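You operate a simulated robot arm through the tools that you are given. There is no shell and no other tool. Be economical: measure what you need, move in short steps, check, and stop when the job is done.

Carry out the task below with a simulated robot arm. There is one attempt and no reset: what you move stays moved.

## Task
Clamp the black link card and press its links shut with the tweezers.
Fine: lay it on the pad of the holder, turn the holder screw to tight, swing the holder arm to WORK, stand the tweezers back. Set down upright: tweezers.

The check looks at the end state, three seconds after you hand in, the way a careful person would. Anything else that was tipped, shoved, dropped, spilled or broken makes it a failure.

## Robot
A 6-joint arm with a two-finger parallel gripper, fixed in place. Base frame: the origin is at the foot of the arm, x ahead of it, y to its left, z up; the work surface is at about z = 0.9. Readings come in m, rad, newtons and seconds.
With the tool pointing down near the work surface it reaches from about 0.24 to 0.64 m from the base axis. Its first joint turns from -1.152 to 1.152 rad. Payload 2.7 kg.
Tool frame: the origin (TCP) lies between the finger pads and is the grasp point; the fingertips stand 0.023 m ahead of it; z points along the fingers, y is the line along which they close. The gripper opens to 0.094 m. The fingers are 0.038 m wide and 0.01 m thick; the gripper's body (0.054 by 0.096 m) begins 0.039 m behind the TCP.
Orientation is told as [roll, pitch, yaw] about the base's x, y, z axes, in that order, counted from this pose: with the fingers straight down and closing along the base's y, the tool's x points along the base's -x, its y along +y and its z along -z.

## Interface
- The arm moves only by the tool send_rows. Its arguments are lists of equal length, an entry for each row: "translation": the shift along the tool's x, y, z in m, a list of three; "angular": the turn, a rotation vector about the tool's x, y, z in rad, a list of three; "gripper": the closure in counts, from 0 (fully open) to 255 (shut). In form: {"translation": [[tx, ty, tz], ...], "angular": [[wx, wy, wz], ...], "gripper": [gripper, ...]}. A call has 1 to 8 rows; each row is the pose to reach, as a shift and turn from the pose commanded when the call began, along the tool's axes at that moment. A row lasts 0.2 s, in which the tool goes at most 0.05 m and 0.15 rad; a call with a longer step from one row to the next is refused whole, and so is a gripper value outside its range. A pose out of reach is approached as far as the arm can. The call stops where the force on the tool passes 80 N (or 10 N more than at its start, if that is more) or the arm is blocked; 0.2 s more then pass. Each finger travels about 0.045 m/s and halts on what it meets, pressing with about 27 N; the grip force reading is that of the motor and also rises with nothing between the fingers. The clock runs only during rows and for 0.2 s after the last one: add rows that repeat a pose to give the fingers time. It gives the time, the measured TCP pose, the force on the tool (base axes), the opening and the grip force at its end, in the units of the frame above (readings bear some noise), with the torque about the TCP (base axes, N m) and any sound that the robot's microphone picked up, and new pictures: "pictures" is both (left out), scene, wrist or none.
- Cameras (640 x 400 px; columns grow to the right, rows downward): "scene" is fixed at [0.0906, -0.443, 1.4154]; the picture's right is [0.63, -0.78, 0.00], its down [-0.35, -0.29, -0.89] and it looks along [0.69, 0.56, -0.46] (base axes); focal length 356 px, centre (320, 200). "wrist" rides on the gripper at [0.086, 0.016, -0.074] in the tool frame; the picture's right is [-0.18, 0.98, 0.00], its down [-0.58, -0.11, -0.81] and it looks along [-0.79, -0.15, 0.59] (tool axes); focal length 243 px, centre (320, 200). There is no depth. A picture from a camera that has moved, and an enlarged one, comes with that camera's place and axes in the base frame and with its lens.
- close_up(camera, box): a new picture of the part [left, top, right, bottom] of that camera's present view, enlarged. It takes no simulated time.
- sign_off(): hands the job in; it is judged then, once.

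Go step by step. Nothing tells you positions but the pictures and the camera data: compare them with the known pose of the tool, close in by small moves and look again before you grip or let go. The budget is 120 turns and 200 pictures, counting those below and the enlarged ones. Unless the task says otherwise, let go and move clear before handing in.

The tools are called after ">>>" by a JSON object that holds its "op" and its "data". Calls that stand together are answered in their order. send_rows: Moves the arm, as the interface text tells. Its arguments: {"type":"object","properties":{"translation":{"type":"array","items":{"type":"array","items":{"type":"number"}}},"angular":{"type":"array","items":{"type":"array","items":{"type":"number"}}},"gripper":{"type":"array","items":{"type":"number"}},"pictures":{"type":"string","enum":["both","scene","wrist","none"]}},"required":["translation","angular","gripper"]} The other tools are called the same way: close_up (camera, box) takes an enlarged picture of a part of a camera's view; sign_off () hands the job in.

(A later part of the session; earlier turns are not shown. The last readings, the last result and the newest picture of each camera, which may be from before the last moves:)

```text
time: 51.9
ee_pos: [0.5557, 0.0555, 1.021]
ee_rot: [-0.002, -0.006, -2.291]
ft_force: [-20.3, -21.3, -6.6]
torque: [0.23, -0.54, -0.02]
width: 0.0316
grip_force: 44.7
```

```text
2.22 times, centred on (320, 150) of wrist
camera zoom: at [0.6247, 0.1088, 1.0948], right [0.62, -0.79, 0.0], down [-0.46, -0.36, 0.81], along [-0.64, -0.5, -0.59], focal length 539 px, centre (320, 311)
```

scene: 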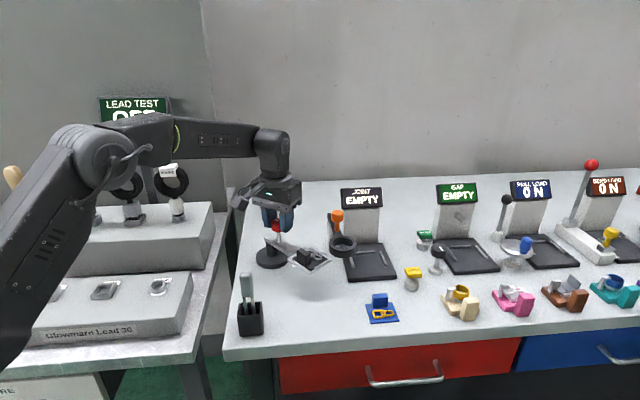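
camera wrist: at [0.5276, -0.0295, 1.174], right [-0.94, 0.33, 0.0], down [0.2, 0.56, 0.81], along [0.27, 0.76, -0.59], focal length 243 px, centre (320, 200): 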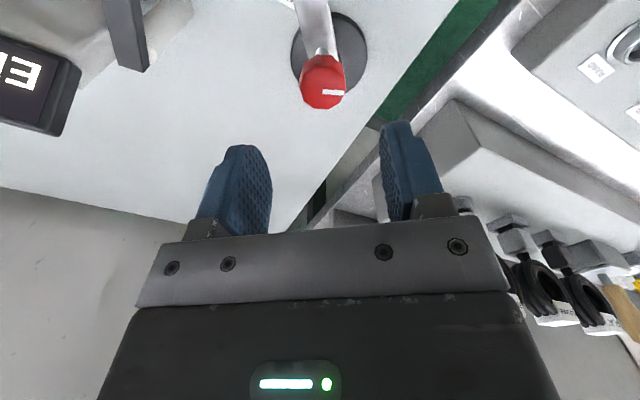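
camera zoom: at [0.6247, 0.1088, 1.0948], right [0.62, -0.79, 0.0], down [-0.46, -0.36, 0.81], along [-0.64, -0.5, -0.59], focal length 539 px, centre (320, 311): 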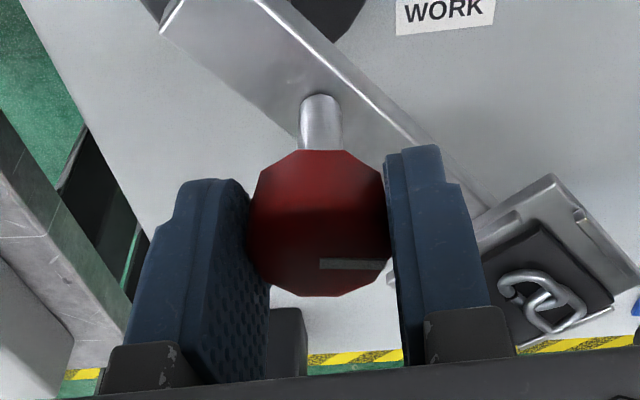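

No stop yet after about 300°, so I'll ratchet: relieve the side load, open, turn back with the fingers open, and regrip.

>>> {"op": "send_rows", "data": {"translation": [[-0.002, 0, 0], [-0.002, 0, 0], [-0.002, 0, 0], [-0.002, 0, 0], [-0.002, 0, 0], [-0.002, 0, 0]], "angular": [[0, 0, 0], [0, 0, 0], [0, 0, 0], [0, 0, -0.14], [0, 0, -0.28], [0, 0, -0.42]], "gripper": [255, 150, 90, 90, 90, 90], "pictures": "none"}}

>>> {"op": "close_up", "data": {"camera": "wrist", "box": [200, 60, 440, 240]}}

>>> {"op": "close_up", "data": {"camera": "scene", "box": [250, 200, 350, 290]}}

```text
time: 53.3
ee_pos: [0.5552, 0.0552, 1.0195]
ee_rot: [-0.001, -0.002, -1.864]
ft_force: [-0.1, 0.6, 0.0]
torque: [0.04, -0.02, -0.04]
width: 0.0607
grip_force: 0.1
```

```text
2.22 times, centred on (320, 150) of wrist
camera zoom: at [0.595, 0.1317, 1.0951], right [0.89, -0.46, 0.0], down [-0.27, -0.52, 0.81], along [-0.37, -0.72, -0.59], focal length 539 px, centre (320, 311)
```

zoom: 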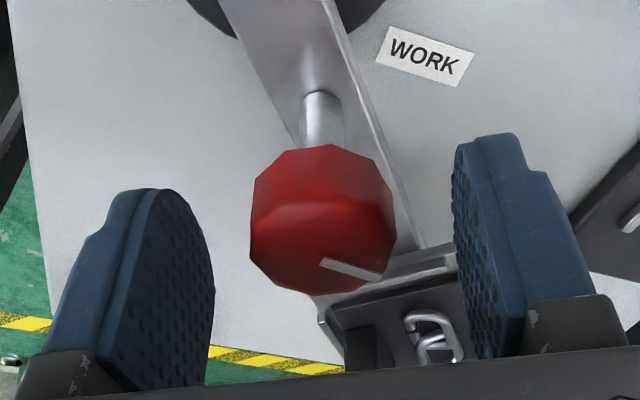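

```text
4.44 times, centred on (300, 245) of scene
camera zoom: at [0.0906, -0.443, 1.4154], right [0.63, -0.78, 0.0], down [-0.35, -0.29, -0.89], along [0.69, 0.56, -0.46], focal length 1581 px, centre (409, 0)
```

zoom: 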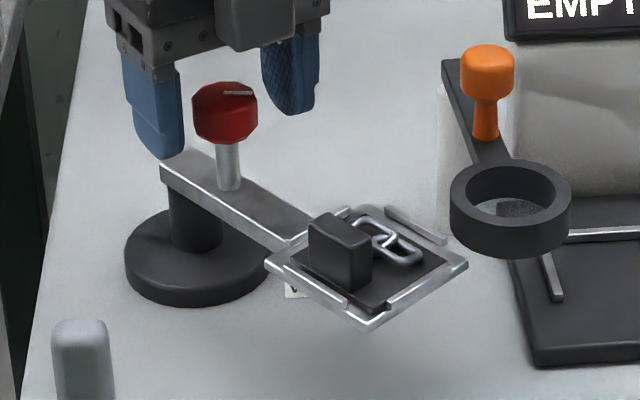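

>>> {"op": "send_rows", "data": {"translation": [[0, 0, 0], [0, 0, 0], [0, 0, 0], [0, 0, 0], [0, 0, 0], [0, 0, 0], [0, 0, 0], [0, 0, 0]], "angular": [[0, 0, -0.145], [0, 0, -0.29], [0, 0, -0.435], [0, 0, -0.58], [0, 0, -0.725], [0, 0, -0.87], [0, 0, -1.015], [0, 0, -1.16]], "gripper": [90, 90, 90, 90, 90, 90, 90, 90], "pictures": "none"}}

>>> {"op": "send_rows", "data": {"translation": [[0, 0, 0], [0, 0, 0], [0, 0, 0], [0, 0, 0], [0, 0, 0], [0, 0, 0], [0, 0, 0], [0, 0, 0]], "angular": [[0, 0, -0.145], [0, 0, -0.29], [0, 0, -0.435], [0, 0, -0.58], [0, 0, -0.725], [0, 0, -0.87], [0, 0, -1.015], [0, 0, -1.16]], "gripper": [90, 90, 90, 90, 90, 90, 90, 90], "pictures": "none"}}

>>> {"op": "send_rows", "data": {"translation": [[0, 0, 0], [0, 0, 0], [0, 0, 0], [0, 0, 0], [0, 0, 0], [0, 0, 0], [0, 0, 0]], "angular": [[0, 0, -0.145], [0, 0, -0.29], [0, 0, -0.435], [0, 0, -0.58], [0, 0, -0.725], [0, 0, -0.87], [0, 0, -0.95]], "gripper": [90, 90, 90, 90, 90, 90, 90], "pictures": "none"}}

>>> {"op": "close_up", "data": {"camera": "wrist", "box": [200, 60, 440, 240]}}

```text
time: 55.1
ee_pos: [0.5547, 0.0538, 1.0213]
ee_rot: [-0.002, 0.002, -0.702]
ft_force: [-0.1, -0.3, 0.3]
torque: [0.01, 0.01, -0.03]
width: 0.0609
grip_force: 0.1
```

```text
time: 56.9
ee_pos: [0.5558, 0.0533, 1.0204]
ee_rot: [-0.002, 0.003, 0.454]
ft_force: [0.4, -0.6, -0.6]
torque: [-0.01, 0.01, 0.02]
width: 0.0608
grip_force: 0.0
```

```text
time: 58.5
ee_pos: [0.5563, 0.0515, 1.0202]
ee_rot: [0.001, 0.002, 1.406]
ft_force: [0.1, 0.2, -0.4]
torque: [-0.03, -0.02, -0.01]
width: 0.0607
grip_force: 0.0
```

```text
2.22 times, centred on (320, 150) of wrist
camera zoom: at [0.5248, -0.0301, 1.0956], right [-0.94, 0.34, 0.0], down [0.2, 0.56, 0.81], along [0.28, 0.76, -0.59], focal length 539 px, centre (320, 311)
```

zoom: 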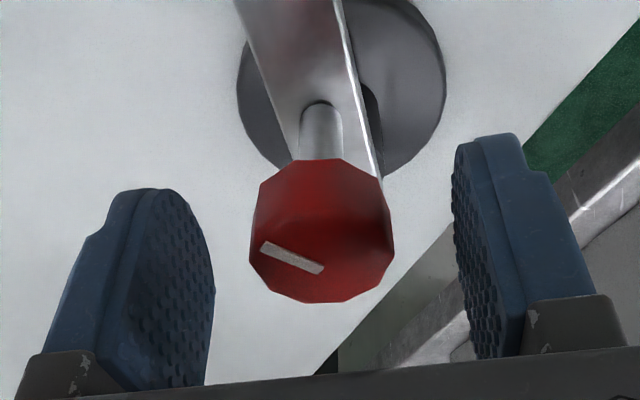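

>>> {"op": "send_rows", "data": {"translation": [[-0.002, 0, 0], [-0.002, 0, 0], [-0.002, 0, 0], [-0.002, 0, 0], [-0.002, 0, 0], [-0.002, 0, 0], [-0.002, 0, 0], [-0.002, 0, 0]], "angular": [[0, 0, 0], [0, 0, 0], [0, 0, 0], [0, 0, 0.12], [0, 0, 0.24], [0, 0, 0.36], [0, 0, 0.48], [0, 0, 0.6]], "gripper": [150, 255, 255, 255, 255, 255, 255, 255], "pictures": "none"}}

>>> {"op": "send_rows", "data": {"translation": [[0, 0, 0], [0, 0, 0], [0, 0, 0], [0, 0, 0], [0, 0, 0]], "angular": [[0, 0, 0.12], [0, 0, 0.24], [0, 0, 0.36], [0, 0, 0.48], [0, 0, 0.6]], "gripper": [255, 255, 255, 255, 255], "pictures": "none"}}

>>> {"op": "send_rows", "data": {"translation": [[0, 0, 0], [0, 0, 0], [0, 0, 0], [0, 0, 0], [0, 0, 0]], "angular": [[0, 0, 0.12], [0, 0, 0.24], [0, 0, 0.36], [0, 0, 0.48], [0, 0, 0.6]], "gripper": [255, 255, 255, 255, 255], "pictures": "none"}}

>>> {"op": "close_up", "data": {"camera": "wrist", "box": [200, 60, 440, 240]}}

```text
time: 60.3
ee_pos: [0.5557, 0.055, 1.0203]
ee_rot: [0.0, 0.001, 0.801]
ft_force: [-2.9, -11.5, -4.5]
torque: [1.06, -0.63, -0.04]
width: 0.0317
grip_force: 44.6
```

```text
time: 61.5
ee_pos: [0.5545, 0.0568, 1.0204]
ee_rot: [0.002, 0.006, 0.205]
ft_force: [-20.0, 5.2, -1.8]
torque: [-0.05, -0.03, 0.7]
width: 0.0313
grip_force: 45.3
```

```text
time: 62.7
ee_pos: [0.5553, 0.0528, 1.0208]
ee_rot: [-0.004, 0.003, -0.398]
ft_force: [-14.4, -0.3, -2.0]
torque: [0.91, 0.8, 0.5]
width: 0.0321
grip_force: 45.3
```

```text
2.22 times, centred on (320, 150) of wrist
camera zoom: at [0.4814, 0.1022, 1.0951], right [0.55, 0.83, 0.0], down [0.5, -0.32, 0.81], along [0.67, -0.45, -0.59], focal length 539 px, centre (320, 311)
```

zoom: 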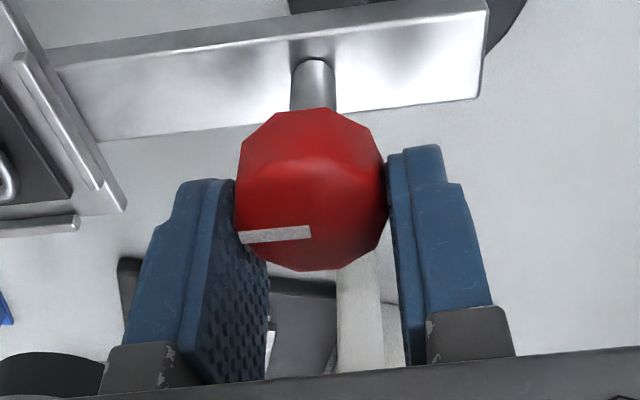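

Now there is clear resistance (0.7 N·m): the screw reached its stop, and the last bit turned the whole arm back. I'll release gently and look.

>>> {"op": "send_rows", "data": {"translation": [[0, 0, 0], [0, 0, 0], [0, 0, 0], [0, 0, -0.03], [0, 0, -0.07], [0, 0, -0.08]], "angular": [[0, 0, 0], [0, 0, 0], [0, 0, 0], [0, 0, 0], [0, 0, 0], [0, 0, 0]], "gripper": [200, 130, 100, 90, 90, 90], "pictures": "both"}}

>>> {"op": "close_up", "data": {"camera": "scene", "box": [240, 200, 350, 290]}}

>>> {"op": "close_up", "data": {"camera": "wrist", "box": [200, 0, 480, 230]}}

```text
time: 64.1
ee_pos: [0.556, 0.0573, 1.1019]
ee_rot: [-0.002, 0.0, -0.396]
ft_force: [-0.1, -1.0, 0.3]
torque: [0.01, -0.04, 0.02]
width: 0.0609
grip_force: 0.0
camera wrist: at [0.4807, 0.1055, 1.1763], right [0.55, 0.84, 0.0], down [0.49, -0.32, 0.81], along [0.67, -0.44, -0.59], focal length 243 px, centre (320, 200)
```

scene: 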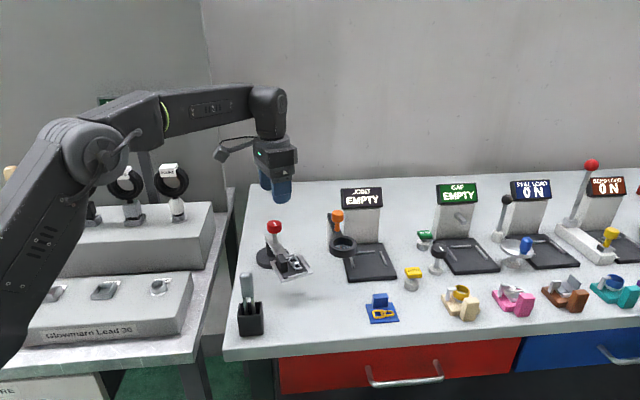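
wrist: 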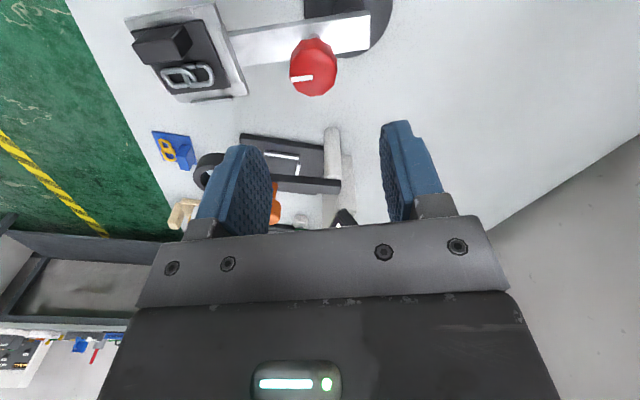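

```text
4.44 times, centred on (295, 245) of scene
camera zoom: at [0.0906, -0.443, 1.4154], right [0.63, -0.78, 0.0], down [-0.35, -0.29, -0.89], along [0.69, 0.56, -0.46], focal length 1581 px, centre (431, 0)
```

zoom: 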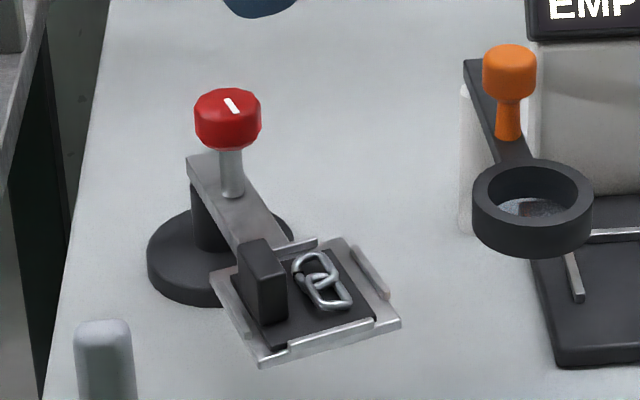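

```text
1.74 times, centred on (340, 115) of wrist
camera zoom: at [0.4807, 0.1055, 1.1763], right [0.55, 0.84, 0.0], down [0.49, -0.32, 0.81], along [0.67, -0.44, -0.59], focal length 422 px, centre (285, 348)
```

zoom: 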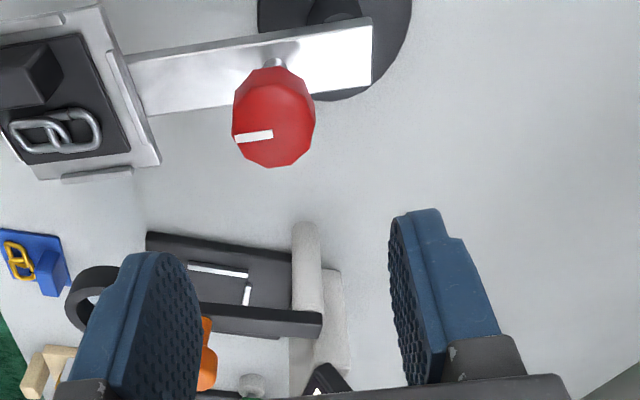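

The screw has made a full turn to its stop (its mark again points along the arm), and the card stayed seated. Now I'll swing the arm to WORK by pushing the pad's near side with closed fingers; first I move beside it at height.

>>> {"op": "send_rows", "data": {"translation": [[0.02, -0.025, 0], [0.04, -0.05, 0], [0.06, -0.075, 0], [0.081, -0.099, 0], [0.081, -0.099, 0], [0.081, -0.099, 0.02]], "angular": [[0, 0, 0], [0, 0, 0], [0, 0, 0], [0, 0, 0.058], [0, 0, 0.058], [0, 0, 0.058]], "gripper": [255, 255, 255, 255, 255, 255], "pictures": "none"}}

>>> {"op": "close_up", "data": {"camera": "wrist", "box": [180, 0, 480, 230]}}

>>> {"op": "close_up", "data": {"camera": "scene", "box": [220, 190, 350, 300]}}

```text
time: 65.5
ee_pos: [0.4418, -0.0035, 1.0815]
ee_rot: [-0.003, 0.0, -0.454]
ft_force: [0.1, 0.6, -0.9]
torque: [0.01, 0.0, -0.01]
width: 0.0
grip_force: 26.6
```

```text
1.74 times, centred on (330, 115) of wrist
camera zoom: at [0.3702, 0.0479, 1.1548], right [0.6, 0.8, 0.0], down [0.47, -0.35, 0.81], along [0.65, -0.48, -0.59], focal length 422 px, centre (303, 348)
```

zoom: 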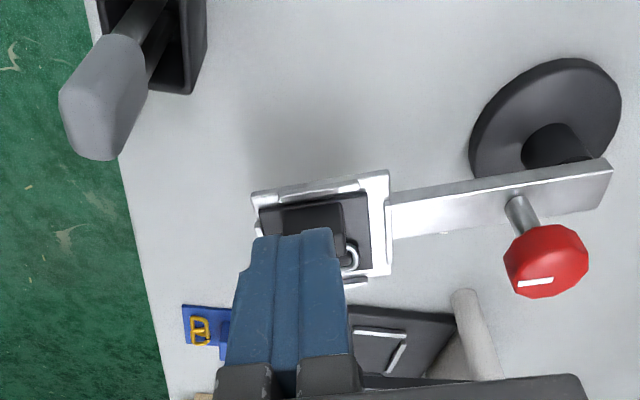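

```text
3.64 times, centred on (285, 245) of scene
camera zoom: at [0.0906, -0.443, 1.4154], right [0.63, -0.78, 0.0], down [-0.35, -0.29, -0.89], along [0.69, 0.56, -0.46], focal length 1293 px, centre (447, 36)
```

zoom: 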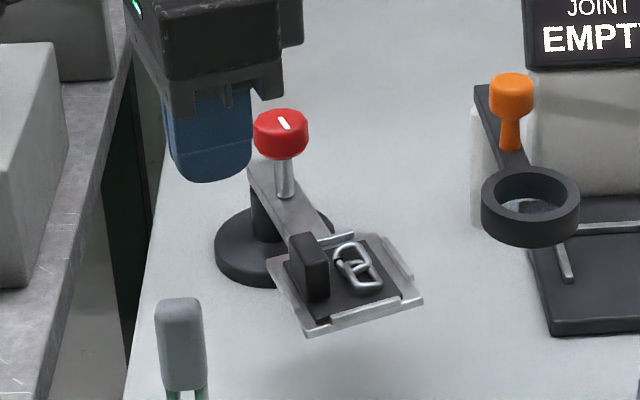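

>>> {"op": "send_rows", "data": {"translation": [[0, 0, 0.04], [0, 0, 0.08], [0, 0, 0.108], [0, 0, 0.108]], "angular": [[0, 0, 0], [0, 0, 0], [0, 0, 0], [0, 0, 0]], "gripper": [255, 255, 255, 255], "pictures": "none"}}

>>> {"op": "close_up", "data": {"camera": "wrist", "box": [180, 0, 480, 230]}}

>>> {"op": "close_up", "data": {"camera": "scene", "box": [220, 190, 350, 300]}}

```text
time: 66.5
ee_pos: [0.4424, -0.0067, 0.9712]
ee_rot: [-0.002, 0.001, -0.455]
ft_force: [-0.7, -0.5, 0.2]
torque: [0.02, -0.02, 0.0]
width: 0.0002
grip_force: 27.0
```

```text
1.74 times, centred on (330, 115) of wrist
camera zoom: at [0.3718, 0.0462, 1.0455], right [0.6, 0.8, 0.0], down [0.47, -0.35, 0.81], along [0.65, -0.48, -0.59], focal length 422 px, centre (303, 348)
```

zoom: 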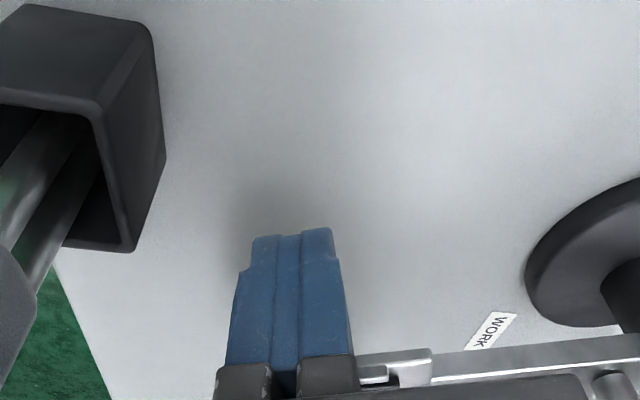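

```text
3.64 times, centred on (285, 245) of scene
camera zoom: at [0.0906, -0.443, 1.4154], right [0.63, -0.78, 0.0], down [-0.35, -0.29, -0.89], along [0.69, 0.56, -0.46], focal length 1293 px, centre (447, 36)
```

zoom: 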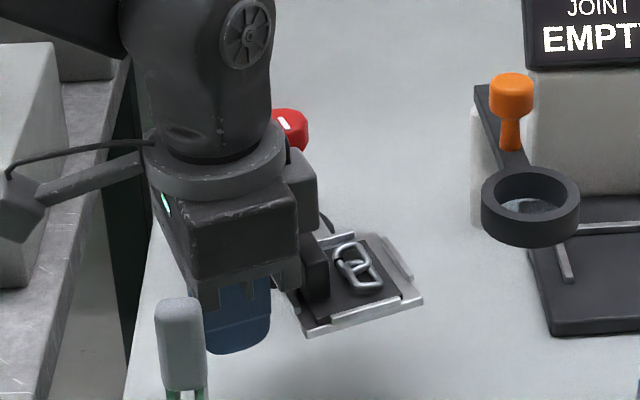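

I'm beside the pad with fingertips at pad level. Pushing it along its arc by 20° first, turning with it.

>>> {"op": "send_rows", "data": {"translation": [[-0.006, 0, 0], [-0.012, 0, 0], [-0.0176, -0.002, 0], [-0.0233, -0.0041, 0], [-0.035, -0.0073, 0], [-0.0468, -0.0093, 0], [-0.0589, -0.0104, 0]], "angular": [[0, 0, 0], [0, 0, 0], [0, 0, -0.043], [0, 0, -0.087], [0, 0, -0.175], [0, 0, -0.262], [0, 0, -0.349]], "gripper": [255, 255, 255, 255, 255, 255, 255], "pictures": "none"}}

>>> {"op": "close_up", "data": {"camera": "scene", "box": [220, 190, 370, 300]}}

```text
time: 68.1
ee_pos: [0.4897, -0.0395, 0.9729]
ee_rot: [-0.002, 0.0, -0.103]
ft_force: [-0.1, 1.1, 0.0]
torque: [0.0, -0.01, 0.01]
width: 0.0003
grip_force: 26.7
```

```text
3.64 times, centred on (295, 245) of scene
camera zoom: at [0.0906, -0.443, 1.4154], right [0.63, -0.78, 0.0], down [-0.35, -0.29, -0.89], along [0.69, 0.56, -0.46], focal length 1293 px, centre (411, 36)
```

zoom: 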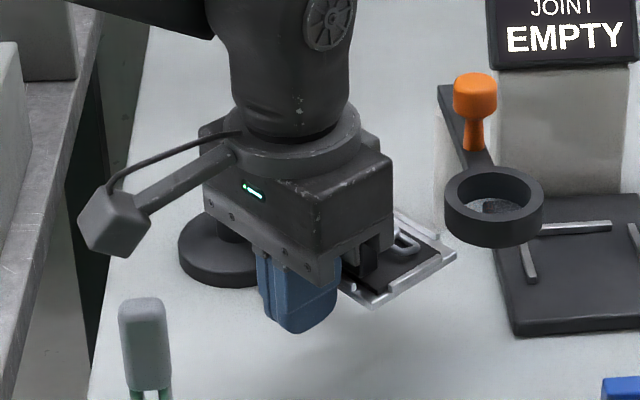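

>>> {"op": "send_rows", "data": {"translation": [[-0.0067, -0.0026, 0], [-0.0137, -0.0049, 0], [-0.0207, -0.0067, 0], [-0.0277, -0.0082, 0], [-0.0277, -0.0082, 0]], "angular": [[0, 0, -0.052], [0, 0, -0.105], [0, 0, -0.157], [0, 0, -0.209], [0, 0, -0.209]], "gripper": [255, 255, 255, 255, 255], "pictures": "none"}}

>>> {"op": "close_up", "data": {"camera": "scene", "box": [240, 200, 370, 300]}}

>>> {"op": "close_up", "data": {"camera": "wrist", "box": [180, 0, 480, 230]}}

```text
time: 68.7
ee_pos: [0.4924, -0.0425, 0.973]
ee_rot: [0.003, 0.04, -0.014]
ft_force: [-28.0, 4.3, 16.1]
torque: [-0.21, -0.36, -0.29]
width: 0.0
grip_force: 27.1
stopped in row 3: the force on the tool passed its limit at 92 N (the readings are from after the stop); the commanded pose is now the measured one
```

```text
4.00 times, centred on (305, 250) of scene
camera zoom: at [0.0895, -0.4429, 1.4156], right [0.63, -0.78, 0.0], down [-0.35, -0.29, -0.89], along [0.69, 0.56, -0.46], focal length 1423 px, centre (380, 0)
```

zoom: 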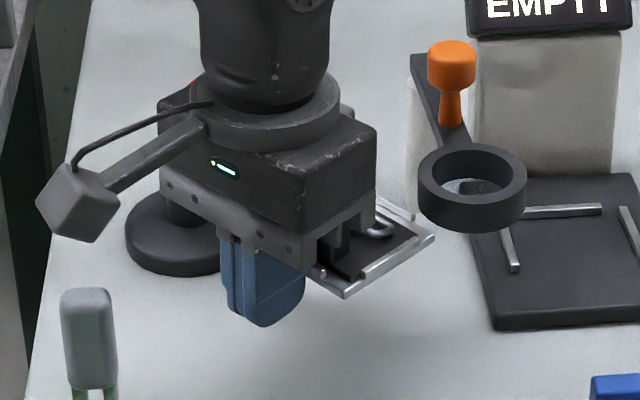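

```text
1.74 times, centred on (330, 115) of wrist
camera zoom: at [0.4083, -0.0254, 1.0512], right [0.2, 0.98, 0.0], down [0.61, -0.12, 0.78], along [0.77, -0.16, -0.62], focal length 422 px, centre (303, 348)
```

zoom: 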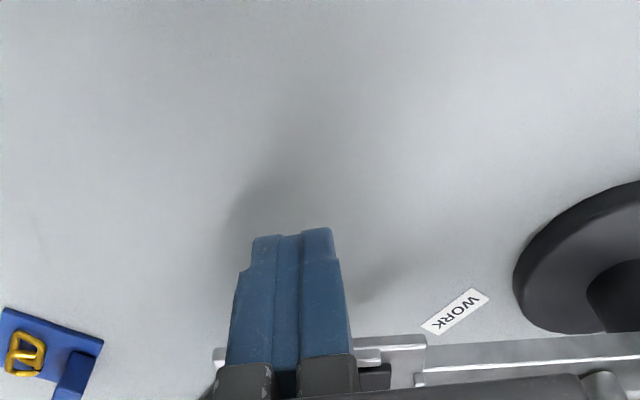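

The arm hit its hard stop at about -95°, the same place where it stopped before, right beside the WORK label: that is the WORK position. I'll back off and check.

>>> {"op": "send_rows", "data": {"translation": [[0.004, 0, 0], [0.012, 0, 0], [0.02, 0, 0], [0.02, 0, -0.04], [0.02, 0, -0.08], [0.02, 0, -0.12], [0.02, 0, -0.12]], "angular": [[0, -0.02, 0], [0, -0.04, 0], [0, -0.04, 0], [0, -0.04, 0], [0, -0.04, 0], [0, -0.04, 0], [0, -0.04, 0]], "gripper": [255, 255, 255, 255, 255, 255, 255], "pictures": "none"}}

>>> {"op": "close_up", "data": {"camera": "scene", "box": [240, 200, 370, 300]}}

>>> {"op": "close_up", "data": {"camera": "wrist", "box": [180, 0, 480, 230]}}

```text
time: 70.3
ee_pos: [0.4804, -0.0426, 1.0947]
ee_rot: [0.002, -0.007, -0.013]
ft_force: [-0.6, 0.8, -0.3]
torque: [0.01, -0.02, 0.02]
width: 0.0
grip_force: 27.5
```

```text
4.00 times, centred on (305, 250) of scene
camera zoom: at [0.0906, -0.443, 1.4154], right [0.63, -0.78, 0.0], down [-0.35, -0.29, -0.89], along [0.69, 0.56, -0.46], focal length 1423 px, centre (380, 0)
```

zoom: 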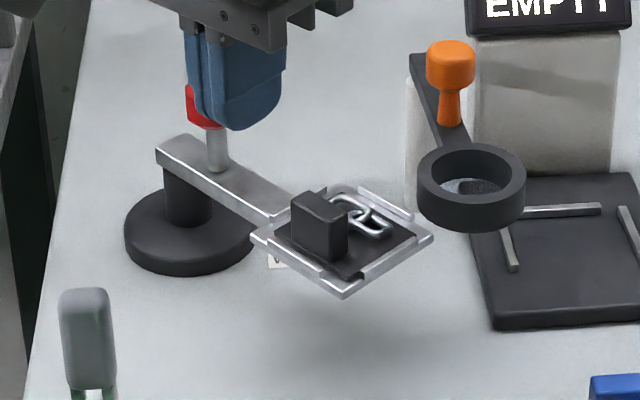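

```text
1.74 times, centred on (330, 115) of wrist
camera zoom: at [0.3918, -0.0266, 1.1681], right [0.2, 0.98, 0.0], down [0.57, -0.12, 0.81], along [0.79, -0.16, -0.59], focal length 422 px, centre (303, 348)
```

zoom: 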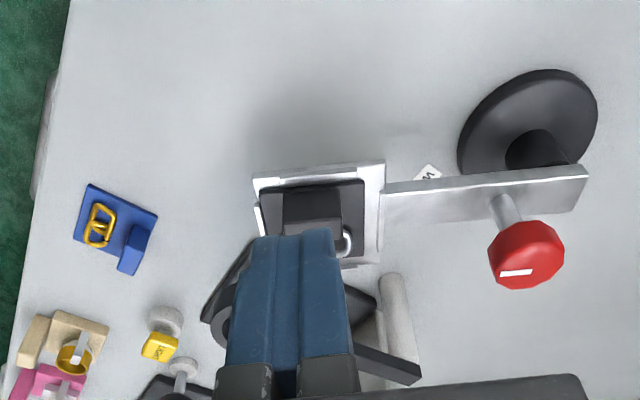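

The arm is at WORK with the card seated. Now the tweezers: I'll look at them closely.

>>> {"op": "close_up", "data": {"camera": "scene", "box": [225, 260, 285, 345]}}

>>> {"op": "send_rows", "data": {"translation": [[0.04, 0.0, -0.02], [0.08, 0.0, -0.03], [0.12, 0.0, -0.03], [0.16, 0.0, -0.03], [0.19, 0.0, -0.03], [0.19, 0, -0.03]], "angular": [[0, 0, 0], [0, 0, 0], [0, 0, 0], [0, 0, 0], [0, 0, 0], [0, 0, 0]], "gripper": [0, 0, 0, 0, 0, 0], "pictures": "wrist"}}

>>> {"op": "close_up", "data": {"camera": "wrist", "box": [240, 0, 400, 130]}}

```text
4.71 times, centred on (255, 302) of scene
camera zoom: at [0.0906, -0.443, 1.4154], right [0.63, -0.78, 0.0], down [-0.35, -0.29, -0.89], along [0.69, 0.56, -0.46], focal length 1674 px, centre (626, -282)
```

zoom: 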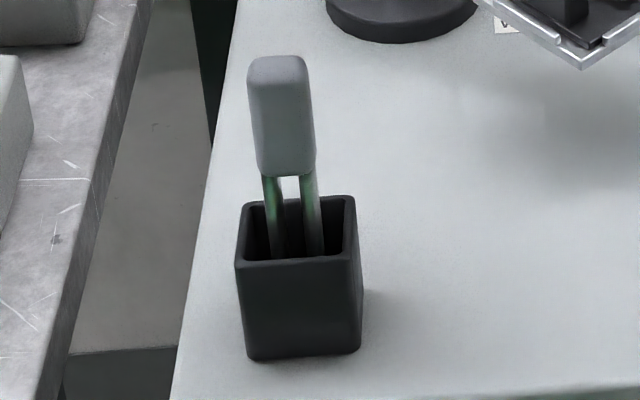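

```text
time: 71.7
ee_pos: [0.2881, -0.0411, 1.121]
ee_rot: [0.002, -0.007, -0.015]
ft_force: [-0.7, 0.4, -0.3]
torque: [-0.02, -0.01, 0.02]
width: 0.0939
grip_force: 0.2
camera wrist: at [0.2015, -0.0244, 1.1955], right [0.2, 0.98, 0.0], down [0.57, -0.12, 0.81], along [0.79, -0.16, -0.59], focal length 243 px, centre (320, 200)
```

wrist: 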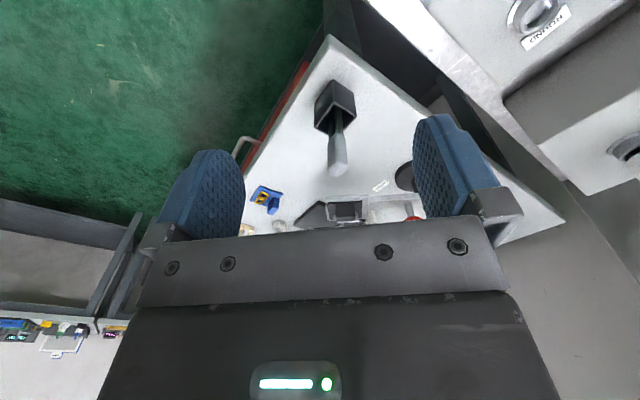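

```text
3.08 times, centred on (320, 65) of wrist
camera zoom: at [0.2015, -0.0244, 1.1955], right [0.2, 0.98, 0.0], down [0.57, -0.12, 0.81], along [0.79, -0.16, -0.59], focal length 746 px, centre (320, 615)
```

zoom: 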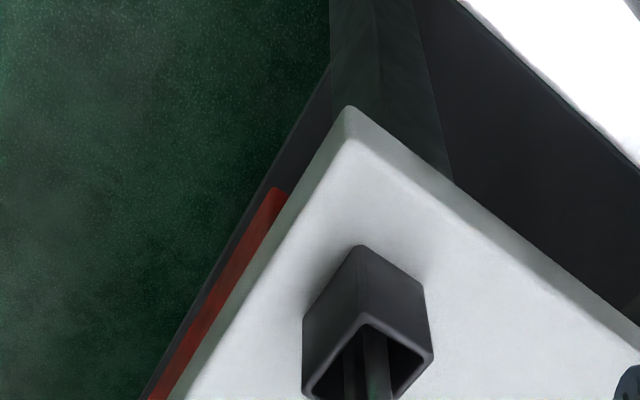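

>>> {"op": "close_up", "data": {"camera": "wrist", "box": [295, 70, 375, 185]}}

>>> {"op": "close_up", "data": {"camera": "scene", "box": [298, 240, 328, 270]}}

```text
3.48 times, centred on (335, 128) of wrist
camera zoom: at [0.2015, -0.0244, 1.1955], right [0.2, 0.98, 0.0], down [0.57, -0.12, 0.81], along [0.79, -0.16, -0.59], focal length 844 px, centre (268, 452)
```

zoom: 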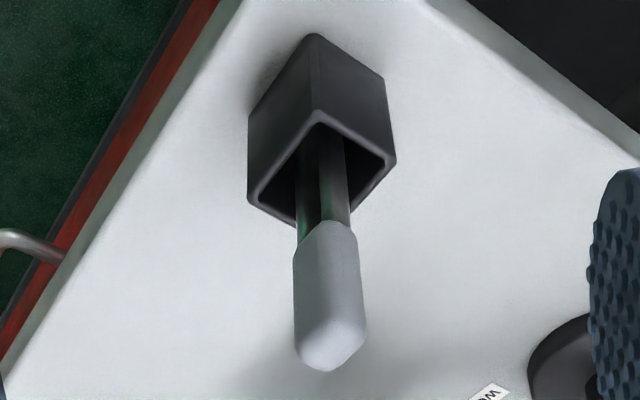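

```text
13.33 times, centred on (313, 255) of scene
camera zoom: at [0.0906, -0.443, 1.4154], right [0.63, -0.78, 0.0], down [-0.35, -0.29, -0.89], along [0.69, 0.56, -0.46], focal length 4742 px, centre (413, -533)
```

zoom: 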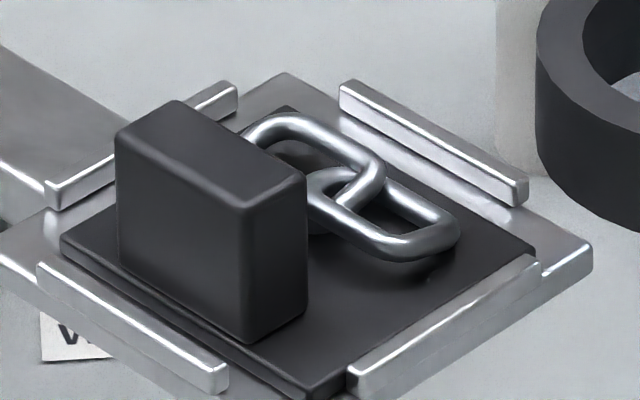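

The tweezers are a two-pronged fork with a grey handle (about 22 × 8 mm) standing at (0.383, -0.042) up to z 1.024. Before taking them, I want a steep close view of the chain on the card.

>>> {"op": "send_rows", "data": {"translation": [[-0.045, 0.0, 0], [-0.09, 0, 0], [-0.135, 0.0, 0], [-0.18, 0.0, 0], [-0.225, 0.0, 0], [-0.25, 0, 0], [-0.25, 0, 0]], "angular": [[0, 0, 0], [0, 0, 0], [0, 0, 0], [0, 0, 0], [0, 0, 0], [0, 0, 0], [0, 0, 0]], "gripper": [0, 0, 0, 0, 0, 0, 0], "pictures": "none"}}

>>> {"op": "close_up", "data": {"camera": "wrist", "box": [290, 50, 370, 120]}}

>>> {"op": "close_up", "data": {"camera": "wrist", "box": [200, 0, 440, 200]}}

```text
time: 73.3
ee_pos: [0.542, -0.0458, 1.1232]
ee_rot: [0.003, -0.007, -0.013]
ft_force: [-0.1, 0.4, -0.8]
torque: [0.01, 0.03, -0.01]
width: 0.094
grip_force: 0.0
```

```text
5.71 times, centred on (330, 85) of wrist
camera zoom: at [0.4547, -0.029, 1.1969], right [0.2, 0.98, 0.0], down [0.57, -0.12, 0.81], along [0.79, -0.16, -0.59], focal length 1386 px, centre (263, 857)
```

zoom: 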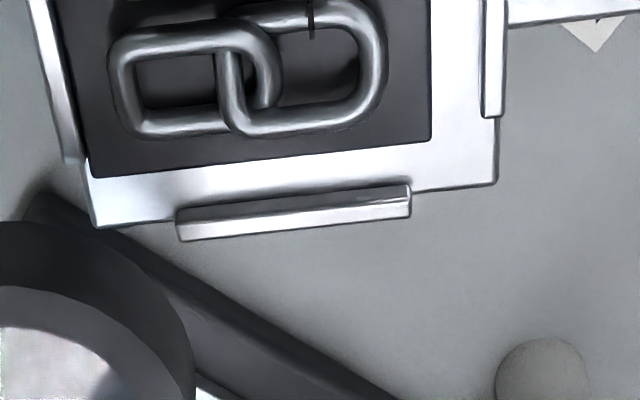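

```text
2.00 times, centred on (320, 100) of wrist
camera zoom: at [0.4547, -0.029, 1.1969], right [0.2, 0.98, 0.0], down [0.57, -0.12, 0.81], along [0.79, -0.16, -0.59], focal length 485 px, centre (320, 400)
```

zoom: 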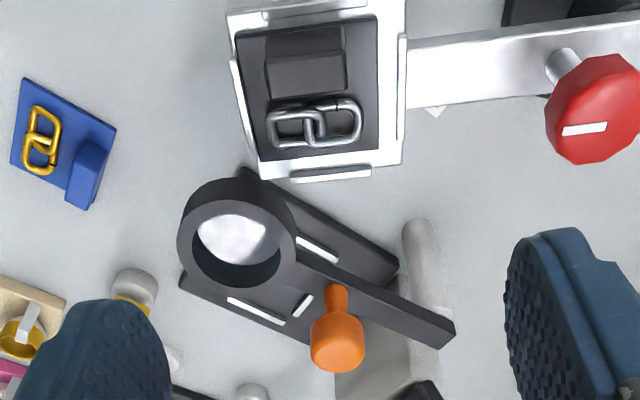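

>>> {"op": "close_up", "data": {"camera": "wrist", "box": [280, 30, 350, 85]}}

```text
7.27 times, centred on (315, 58) of wrist
camera zoom: at [0.4547, -0.029, 1.1969], right [0.2, 0.98, 0.0], down [0.57, -0.12, 0.81], along [0.79, -0.16, -0.59], focal length 1764 px, centre (356, 1236)
```

zoom: 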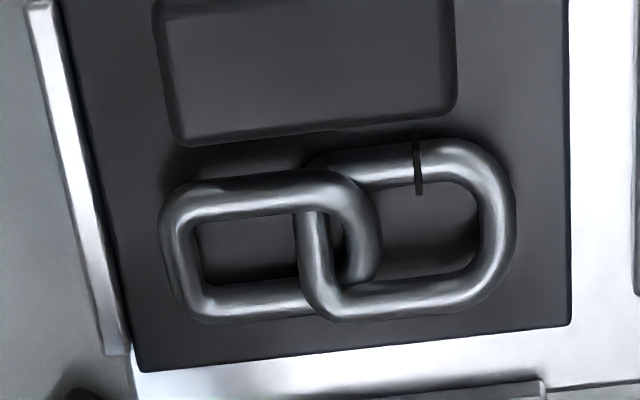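

The gap is at about (0.547, -0.040) on the link leg beside the block; the fork's prongs (≈15 mm apart) match the two legs of that link. I'll fetch the tweezers: move above them turned to -45°.

>>> {"op": "send_rows", "data": {"translation": [[0.025, 0.0, 0], [0.05, 0, 0], [0.075, 0.0, 0], [0.1, 0.0, 0], [0.13, 0.002, 0], [0.159, 0.003, 0], [0.159, 0.003, 0]], "angular": [[0, 0, 0.13], [0, 0.003, 0.26], [0, 0.005, 0.39], [0, 0.005, 0.52], [0, 0.005, 0.65], [0, 0.005, 0.772], [0, 0.005, 0.772]], "gripper": [110, 110, 110, 110, 110, 110, 110], "pictures": "none"}}

>>> {"op": "close_up", "data": {"camera": "wrist", "box": [200, 20, 440, 220]}}

>>> {"op": "close_up", "data": {"camera": "scene", "box": [205, 230, 305, 345]}}

```text
time: 74.9
ee_pos: [0.3791, -0.0391, 1.1235]
ee_rot: [0.005, 0.0, -0.787]
ft_force: [0.1, 0.9, 0.2]
torque: [-0.03, -0.02, -0.04]
width: 0.0536
grip_force: 0.1
```

```text
2.00 times, centred on (320, 120) of wrist
camera zoom: at [0.3277, 0.0333, 1.1975], right [0.83, 0.56, 0.01], down [0.33, -0.49, 0.81], along [0.46, -0.66, -0.59], focal length 485 px, centre (320, 360)
```

zoom: 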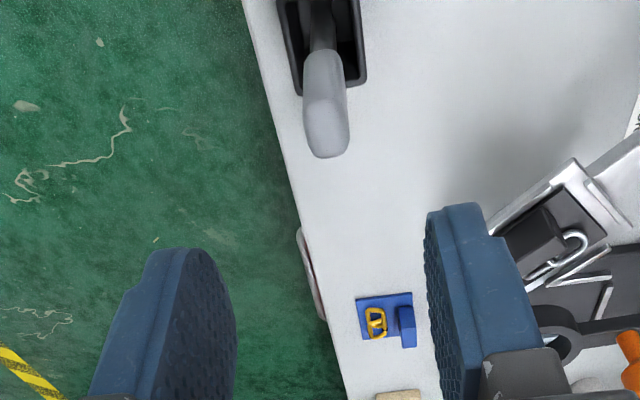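

```text
3.48 times, centred on (255, 288) of scene
camera zoom: at [0.0906, -0.443, 1.4154], right [0.63, -0.78, 0.0], down [-0.35, -0.29, -0.89], along [0.69, 0.56, -0.46], focal length 1237 px, centre (546, -104)
```

zoom: 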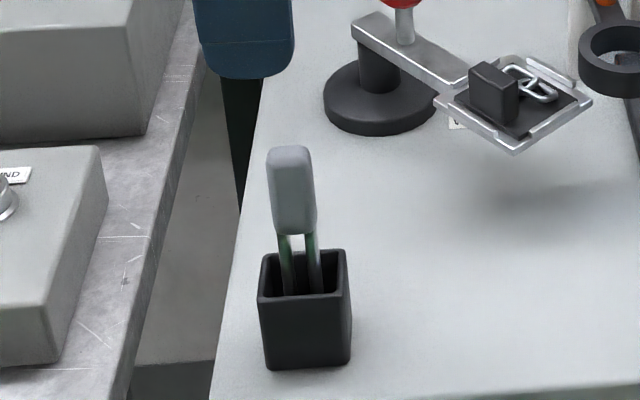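

>>> {"op": "send_rows", "data": {"translation": [[-0.0074, 0.0011, 0.0], [-0.0074, 0.0011, 0.04], [-0.0074, 0.0011, 0.08], [-0.0074, 0.0011, 0.08]], "angular": [[0, 0, 0], [0, 0, 0], [0, 0, 0], [0, 0, 0]], "gripper": [110, 110, 110, 110], "pictures": "none"}}

>>> {"op": "close_up", "data": {"camera": "wrist", "box": [200, 20, 440, 220]}}

>>> {"op": "close_up", "data": {"camera": "scene", "box": [205, 230, 305, 345]}}

```text
time: 75.9
ee_pos: [0.3846, -0.0432, 1.0406]
ee_rot: [0.005, 0.003, -0.785]
ft_force: [0.2, -0.3, 0.2]
torque: [-0.01, 0.04, 0.04]
width: 0.0535
grip_force: 0.1
```

```text
2.00 times, centred on (320, 120) of wrist
camera zoom: at [0.334, 0.0296, 1.117], right [0.82, 0.57, 0.01], down [0.33, -0.49, 0.81], along [0.46, -0.66, -0.59], focal length 485 px, centre (320, 360)
```

zoom: 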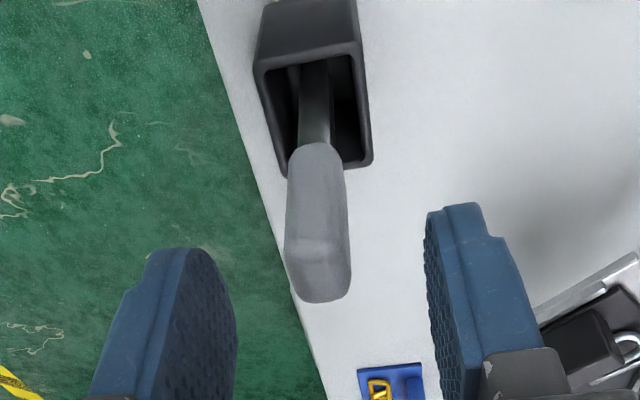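

```text
3.48 times, centred on (255, 288) of scene
camera zoom: at [0.0906, -0.443, 1.4154], right [0.63, -0.78, 0.0], down [-0.35, -0.29, -0.89], along [0.69, 0.56, -0.46], focal length 1237 px, centre (546, -104)
```

zoom: 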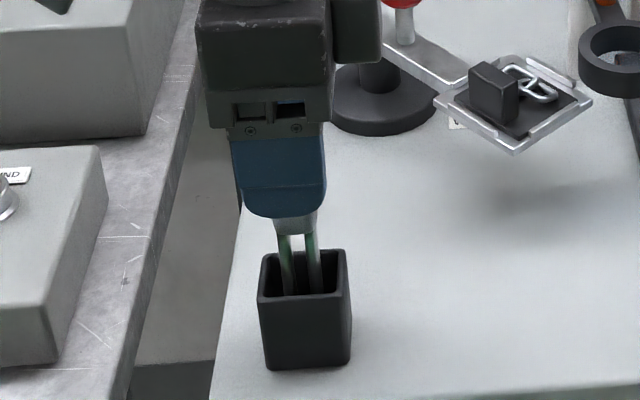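

>>> {"op": "send_rows", "data": {"translation": [[-0.003, -0.002, 0.02], [-0.003, -0.002, 0.038], [-0.003, -0.002, 0.038]], "angular": [[0, 0, 0], [0, 0, 0], [0, 0, 0]], "gripper": [120, 120, 120], "pictures": "none"}}

>>> {"op": "close_up", "data": {"camera": "wrist", "box": [200, 60, 440, 240]}}

>>> {"op": "close_up", "data": {"camera": "scene", "box": [205, 230, 305, 345]}}

```text
time: 76.7
ee_pos: [0.3888, -0.0474, 1.0023]
ee_rot: [0.005, 0.0, -0.786]
ft_force: [0.7, 0.1, 0.1]
torque: [0.01, 0.02, -0.02]
width: 0.0497
grip_force: 0.1
```

```text
2.22 times, centred on (320, 150) of wrist
camera zoom: at [0.3374, 0.0253, 1.0775], right [0.82, 0.57, 0.01], down [0.33, -0.49, 0.81], along [0.46, -0.66, -0.59], focal length 539 px, centre (320, 311)
```

zoom: 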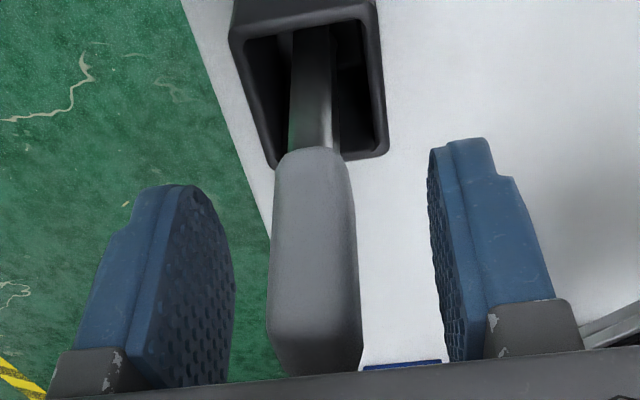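

```text
3.48 times, centred on (255, 288) of scene
camera zoom: at [0.0906, -0.443, 1.4154], right [0.63, -0.78, 0.0], down [-0.35, -0.29, -0.89], along [0.69, 0.56, -0.46], focal length 1237 px, centre (546, -104)
```

zoom: 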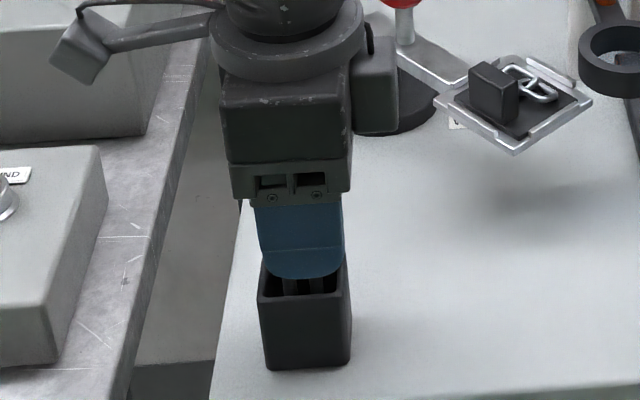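

>>> {"op": "send_rows", "data": {"translation": [[0, -0.003, 0], [0, -0.003, 0], [0, -0.003, 0], [0, -0.003, 0], [0, -0.003, 0], [0, -0.003, 0]], "angular": [[0, 0, 0], [0, 0, 0], [0, 0, 0], [0, 0, 0], [0, 0, 0], [0, 0, 0]], "gripper": [120, 160, 180, 200, 255, 255], "pictures": "none"}}

>>> {"op": "close_up", "data": {"camera": "wrist", "box": [200, 60, 440, 240]}}

```text
time: 78.1
ee_pos: [0.386, -0.0499, 1.0039]
ee_rot: [0.006, 0.001, -0.786]
ft_force: [-0.3, -0.3, 1.4]
torque: [-0.05, 0.07, -0.02]
width: 0.0153
grip_force: 27.0
```

```text
2.22 times, centred on (320, 150) of wrist
camera zoom: at [0.3354, 0.0231, 1.078], right [0.82, 0.57, 0.01], down [0.33, -0.49, 0.81], along [0.46, -0.66, -0.59], focal length 539 px, centre (320, 311)
```

zoom: 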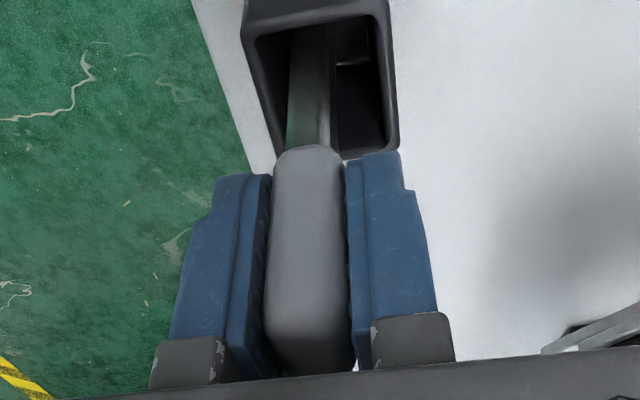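

The handle is gripped (15 mm). Lifting straight up out of the cup.

>>> {"op": "send_rows", "data": {"translation": [[0, 0, -0.02], [0, 0, -0.05], [0, 0, -0.08], [0, 0, -0.117], [0, 0, -0.117]], "angular": [[0, 0, 0], [0, 0, 0], [0, 0, 0], [0, 0, 0], [0, 0, 0]], "gripper": [255, 255, 255, 255, 255], "pictures": "none"}}

>>> {"op": "close_up", "data": {"camera": "scene", "box": [205, 210, 305, 340]}}

>>> {"op": "close_up", "data": {"camera": "wrist", "box": [200, 0, 440, 240]}}

```text
time: 79.3
ee_pos: [0.3851, -0.0482, 1.1237]
ee_rot: [0.004, 0.0, -0.785]
ft_force: [0.3, 0.9, -0.1]
torque: [-0.01, 0.0, -0.05]
width: 0.0155
grip_force: 26.8
```

```text
3.08 times, centred on (255, 275) of scene
camera zoom: at [0.0906, -0.443, 1.4154], right [0.63, -0.78, 0.0], down [-0.35, -0.29, -0.89], along [0.69, 0.56, -0.46], focal length 1094 px, centre (520, -31)
```

zoom: 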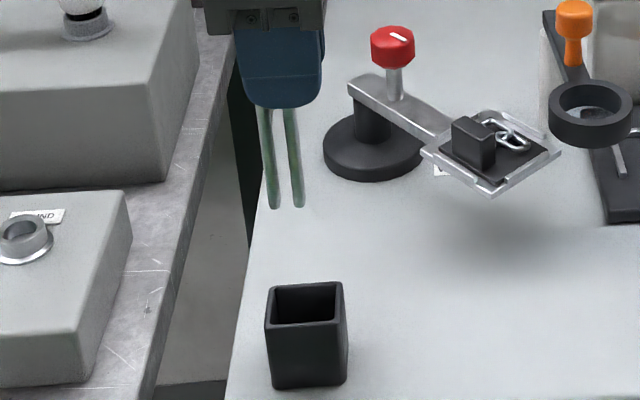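

```text
1.67 times, centred on (320, 120) of wrist
camera zoom: at [0.3337, 0.0239, 1.1987], right [0.82, 0.57, 0.0], down [0.33, -0.49, 0.81], along [0.46, -0.66, -0.59], focal length 404 px, centre (320, 333)
```

zoom: 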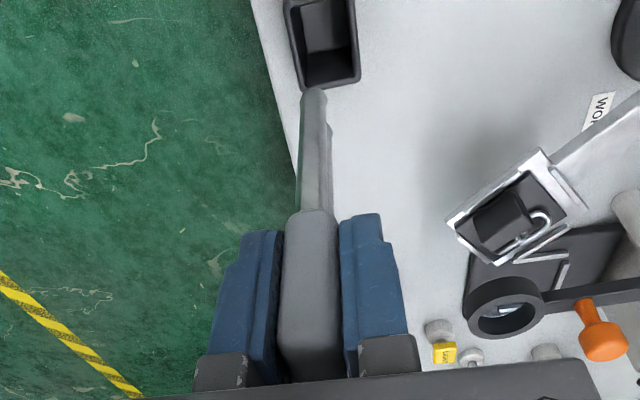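

The tweezers hang straight with tips about 0.098 m below the TCP. I'll carry them over the open link, turned so that the prongs line up with its two legs.

>>> {"op": "send_rows", "data": {"translation": [[-0.01, 0.012, -0.01], [-0.035, 0.038, -0.01], [-0.06, 0.065, -0.01], [-0.085, 0.092, -0.01], [-0.105, 0.114, -0.01], [-0.1161, 0.126, -0.01], [-0.1161, 0.126, -0.01]], "angular": [[0, 0, -0.12], [0, 0, -0.24], [0, 0, -0.36], [0, 0, -0.48], [0, 0, -0.6], [0, 0, -0.68], [0, 0, -0.68]], "gripper": [255, 255, 255, 255, 255, 255, 255], "pictures": "none"}}

>>> {"op": "close_up", "data": {"camera": "wrist", "box": [240, 20, 400, 160]}}

>>> {"op": "close_up", "data": {"camera": "scene", "box": [270, 190, 360, 280]}}

```text
time: 80.9
ee_pos: [0.5541, -0.0419, 1.132]
ee_rot: [0.004, -0.002, -0.105]
ft_force: [0.3, 0.7, -0.5]
torque: [0.03, -0.03, -0.02]
width: 0.0156
grip_force: 27.5
```

```text
2.86 times, centred on (320, 90) of wrist
camera zoom: at [0.4692, -0.0178, 1.2061], right [0.28, 0.96, 0.01], down [0.56, -0.17, 0.81], along [0.77, -0.23, -0.59], focal length 693 px, centre (320, 514)
```

zoom: 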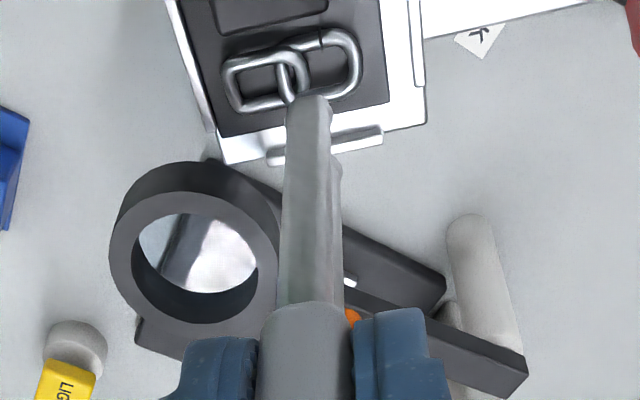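

```text
4.44 times, centred on (315, 235) of scene
camera zoom: at [0.0906, -0.443, 1.4154], right [0.63, -0.78, 0.0], down [-0.35, -0.29, -0.89], along [0.69, 0.56, -0.46], focal length 1581 px, centre (342, 44)
```

zoom: 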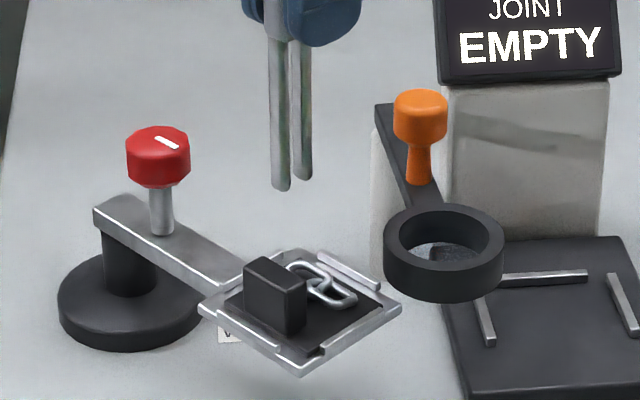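

>>> {"op": "send_rows", "data": {"translation": [[-0.006, 0.0005, 0], [-0.006, 0.0005, 0.02], [-0.006, 0.0005, 0.038], [-0.006, 0.0005, 0.038]], "angular": [[0, 0, 0], [0, 0, 0], [0, 0, 0], [0, 0, 0]], "gripper": [255, 255, 255, 255], "pictures": "none"}}

>>> {"op": "close_up", "data": {"camera": "wrist", "box": [270, 40, 370, 130]}}

>>> {"op": "close_up", "data": {"camera": "scene", "box": [290, 225, 340, 275]}}

```text
time: 81.9
ee_pos: [0.5625, -0.0418, 1.0937]
ee_rot: [0.008, -0.002, -0.106]
ft_force: [-0.2, 0.8, -0.2]
torque: [-0.01, 0.0, 0.01]
width: 0.0154
grip_force: 27.5
```

```text
4.44 times, centred on (320, 85) of wrist
camera zoom: at [0.4773, -0.0173, 1.169], right [0.29, 0.96, 0.01], down [0.56, -0.17, 0.81], along [0.77, -0.23, -0.59], focal length 1078 px, centre (320, 711)
```

zoom: 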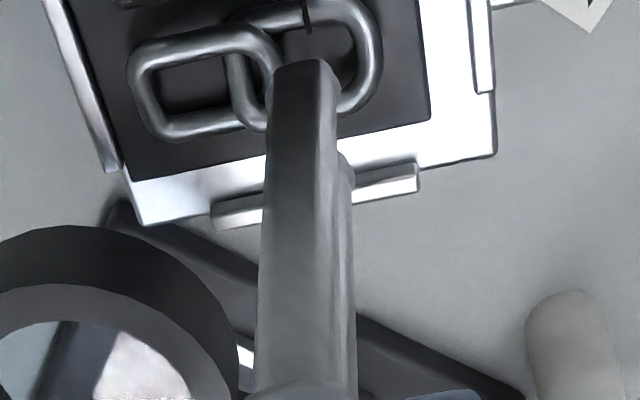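

```text
8.00 times, centred on (315, 250) of scene
camera zoom: at [0.0906, -0.443, 1.4154], right [0.63, -0.78, 0.0], down [-0.35, -0.29, -0.89], along [0.69, 0.56, -0.46], focal length 2845 px, centre (360, -200)
```

zoom: 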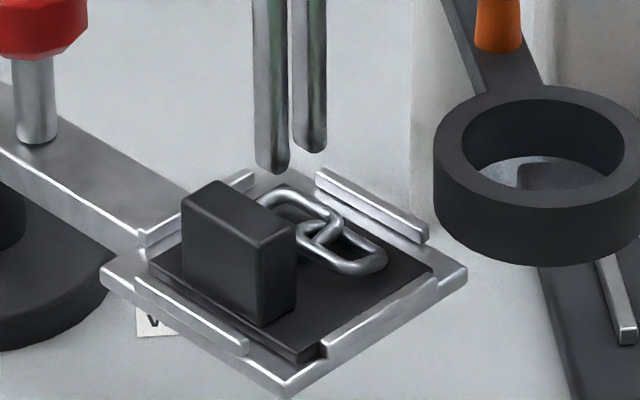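

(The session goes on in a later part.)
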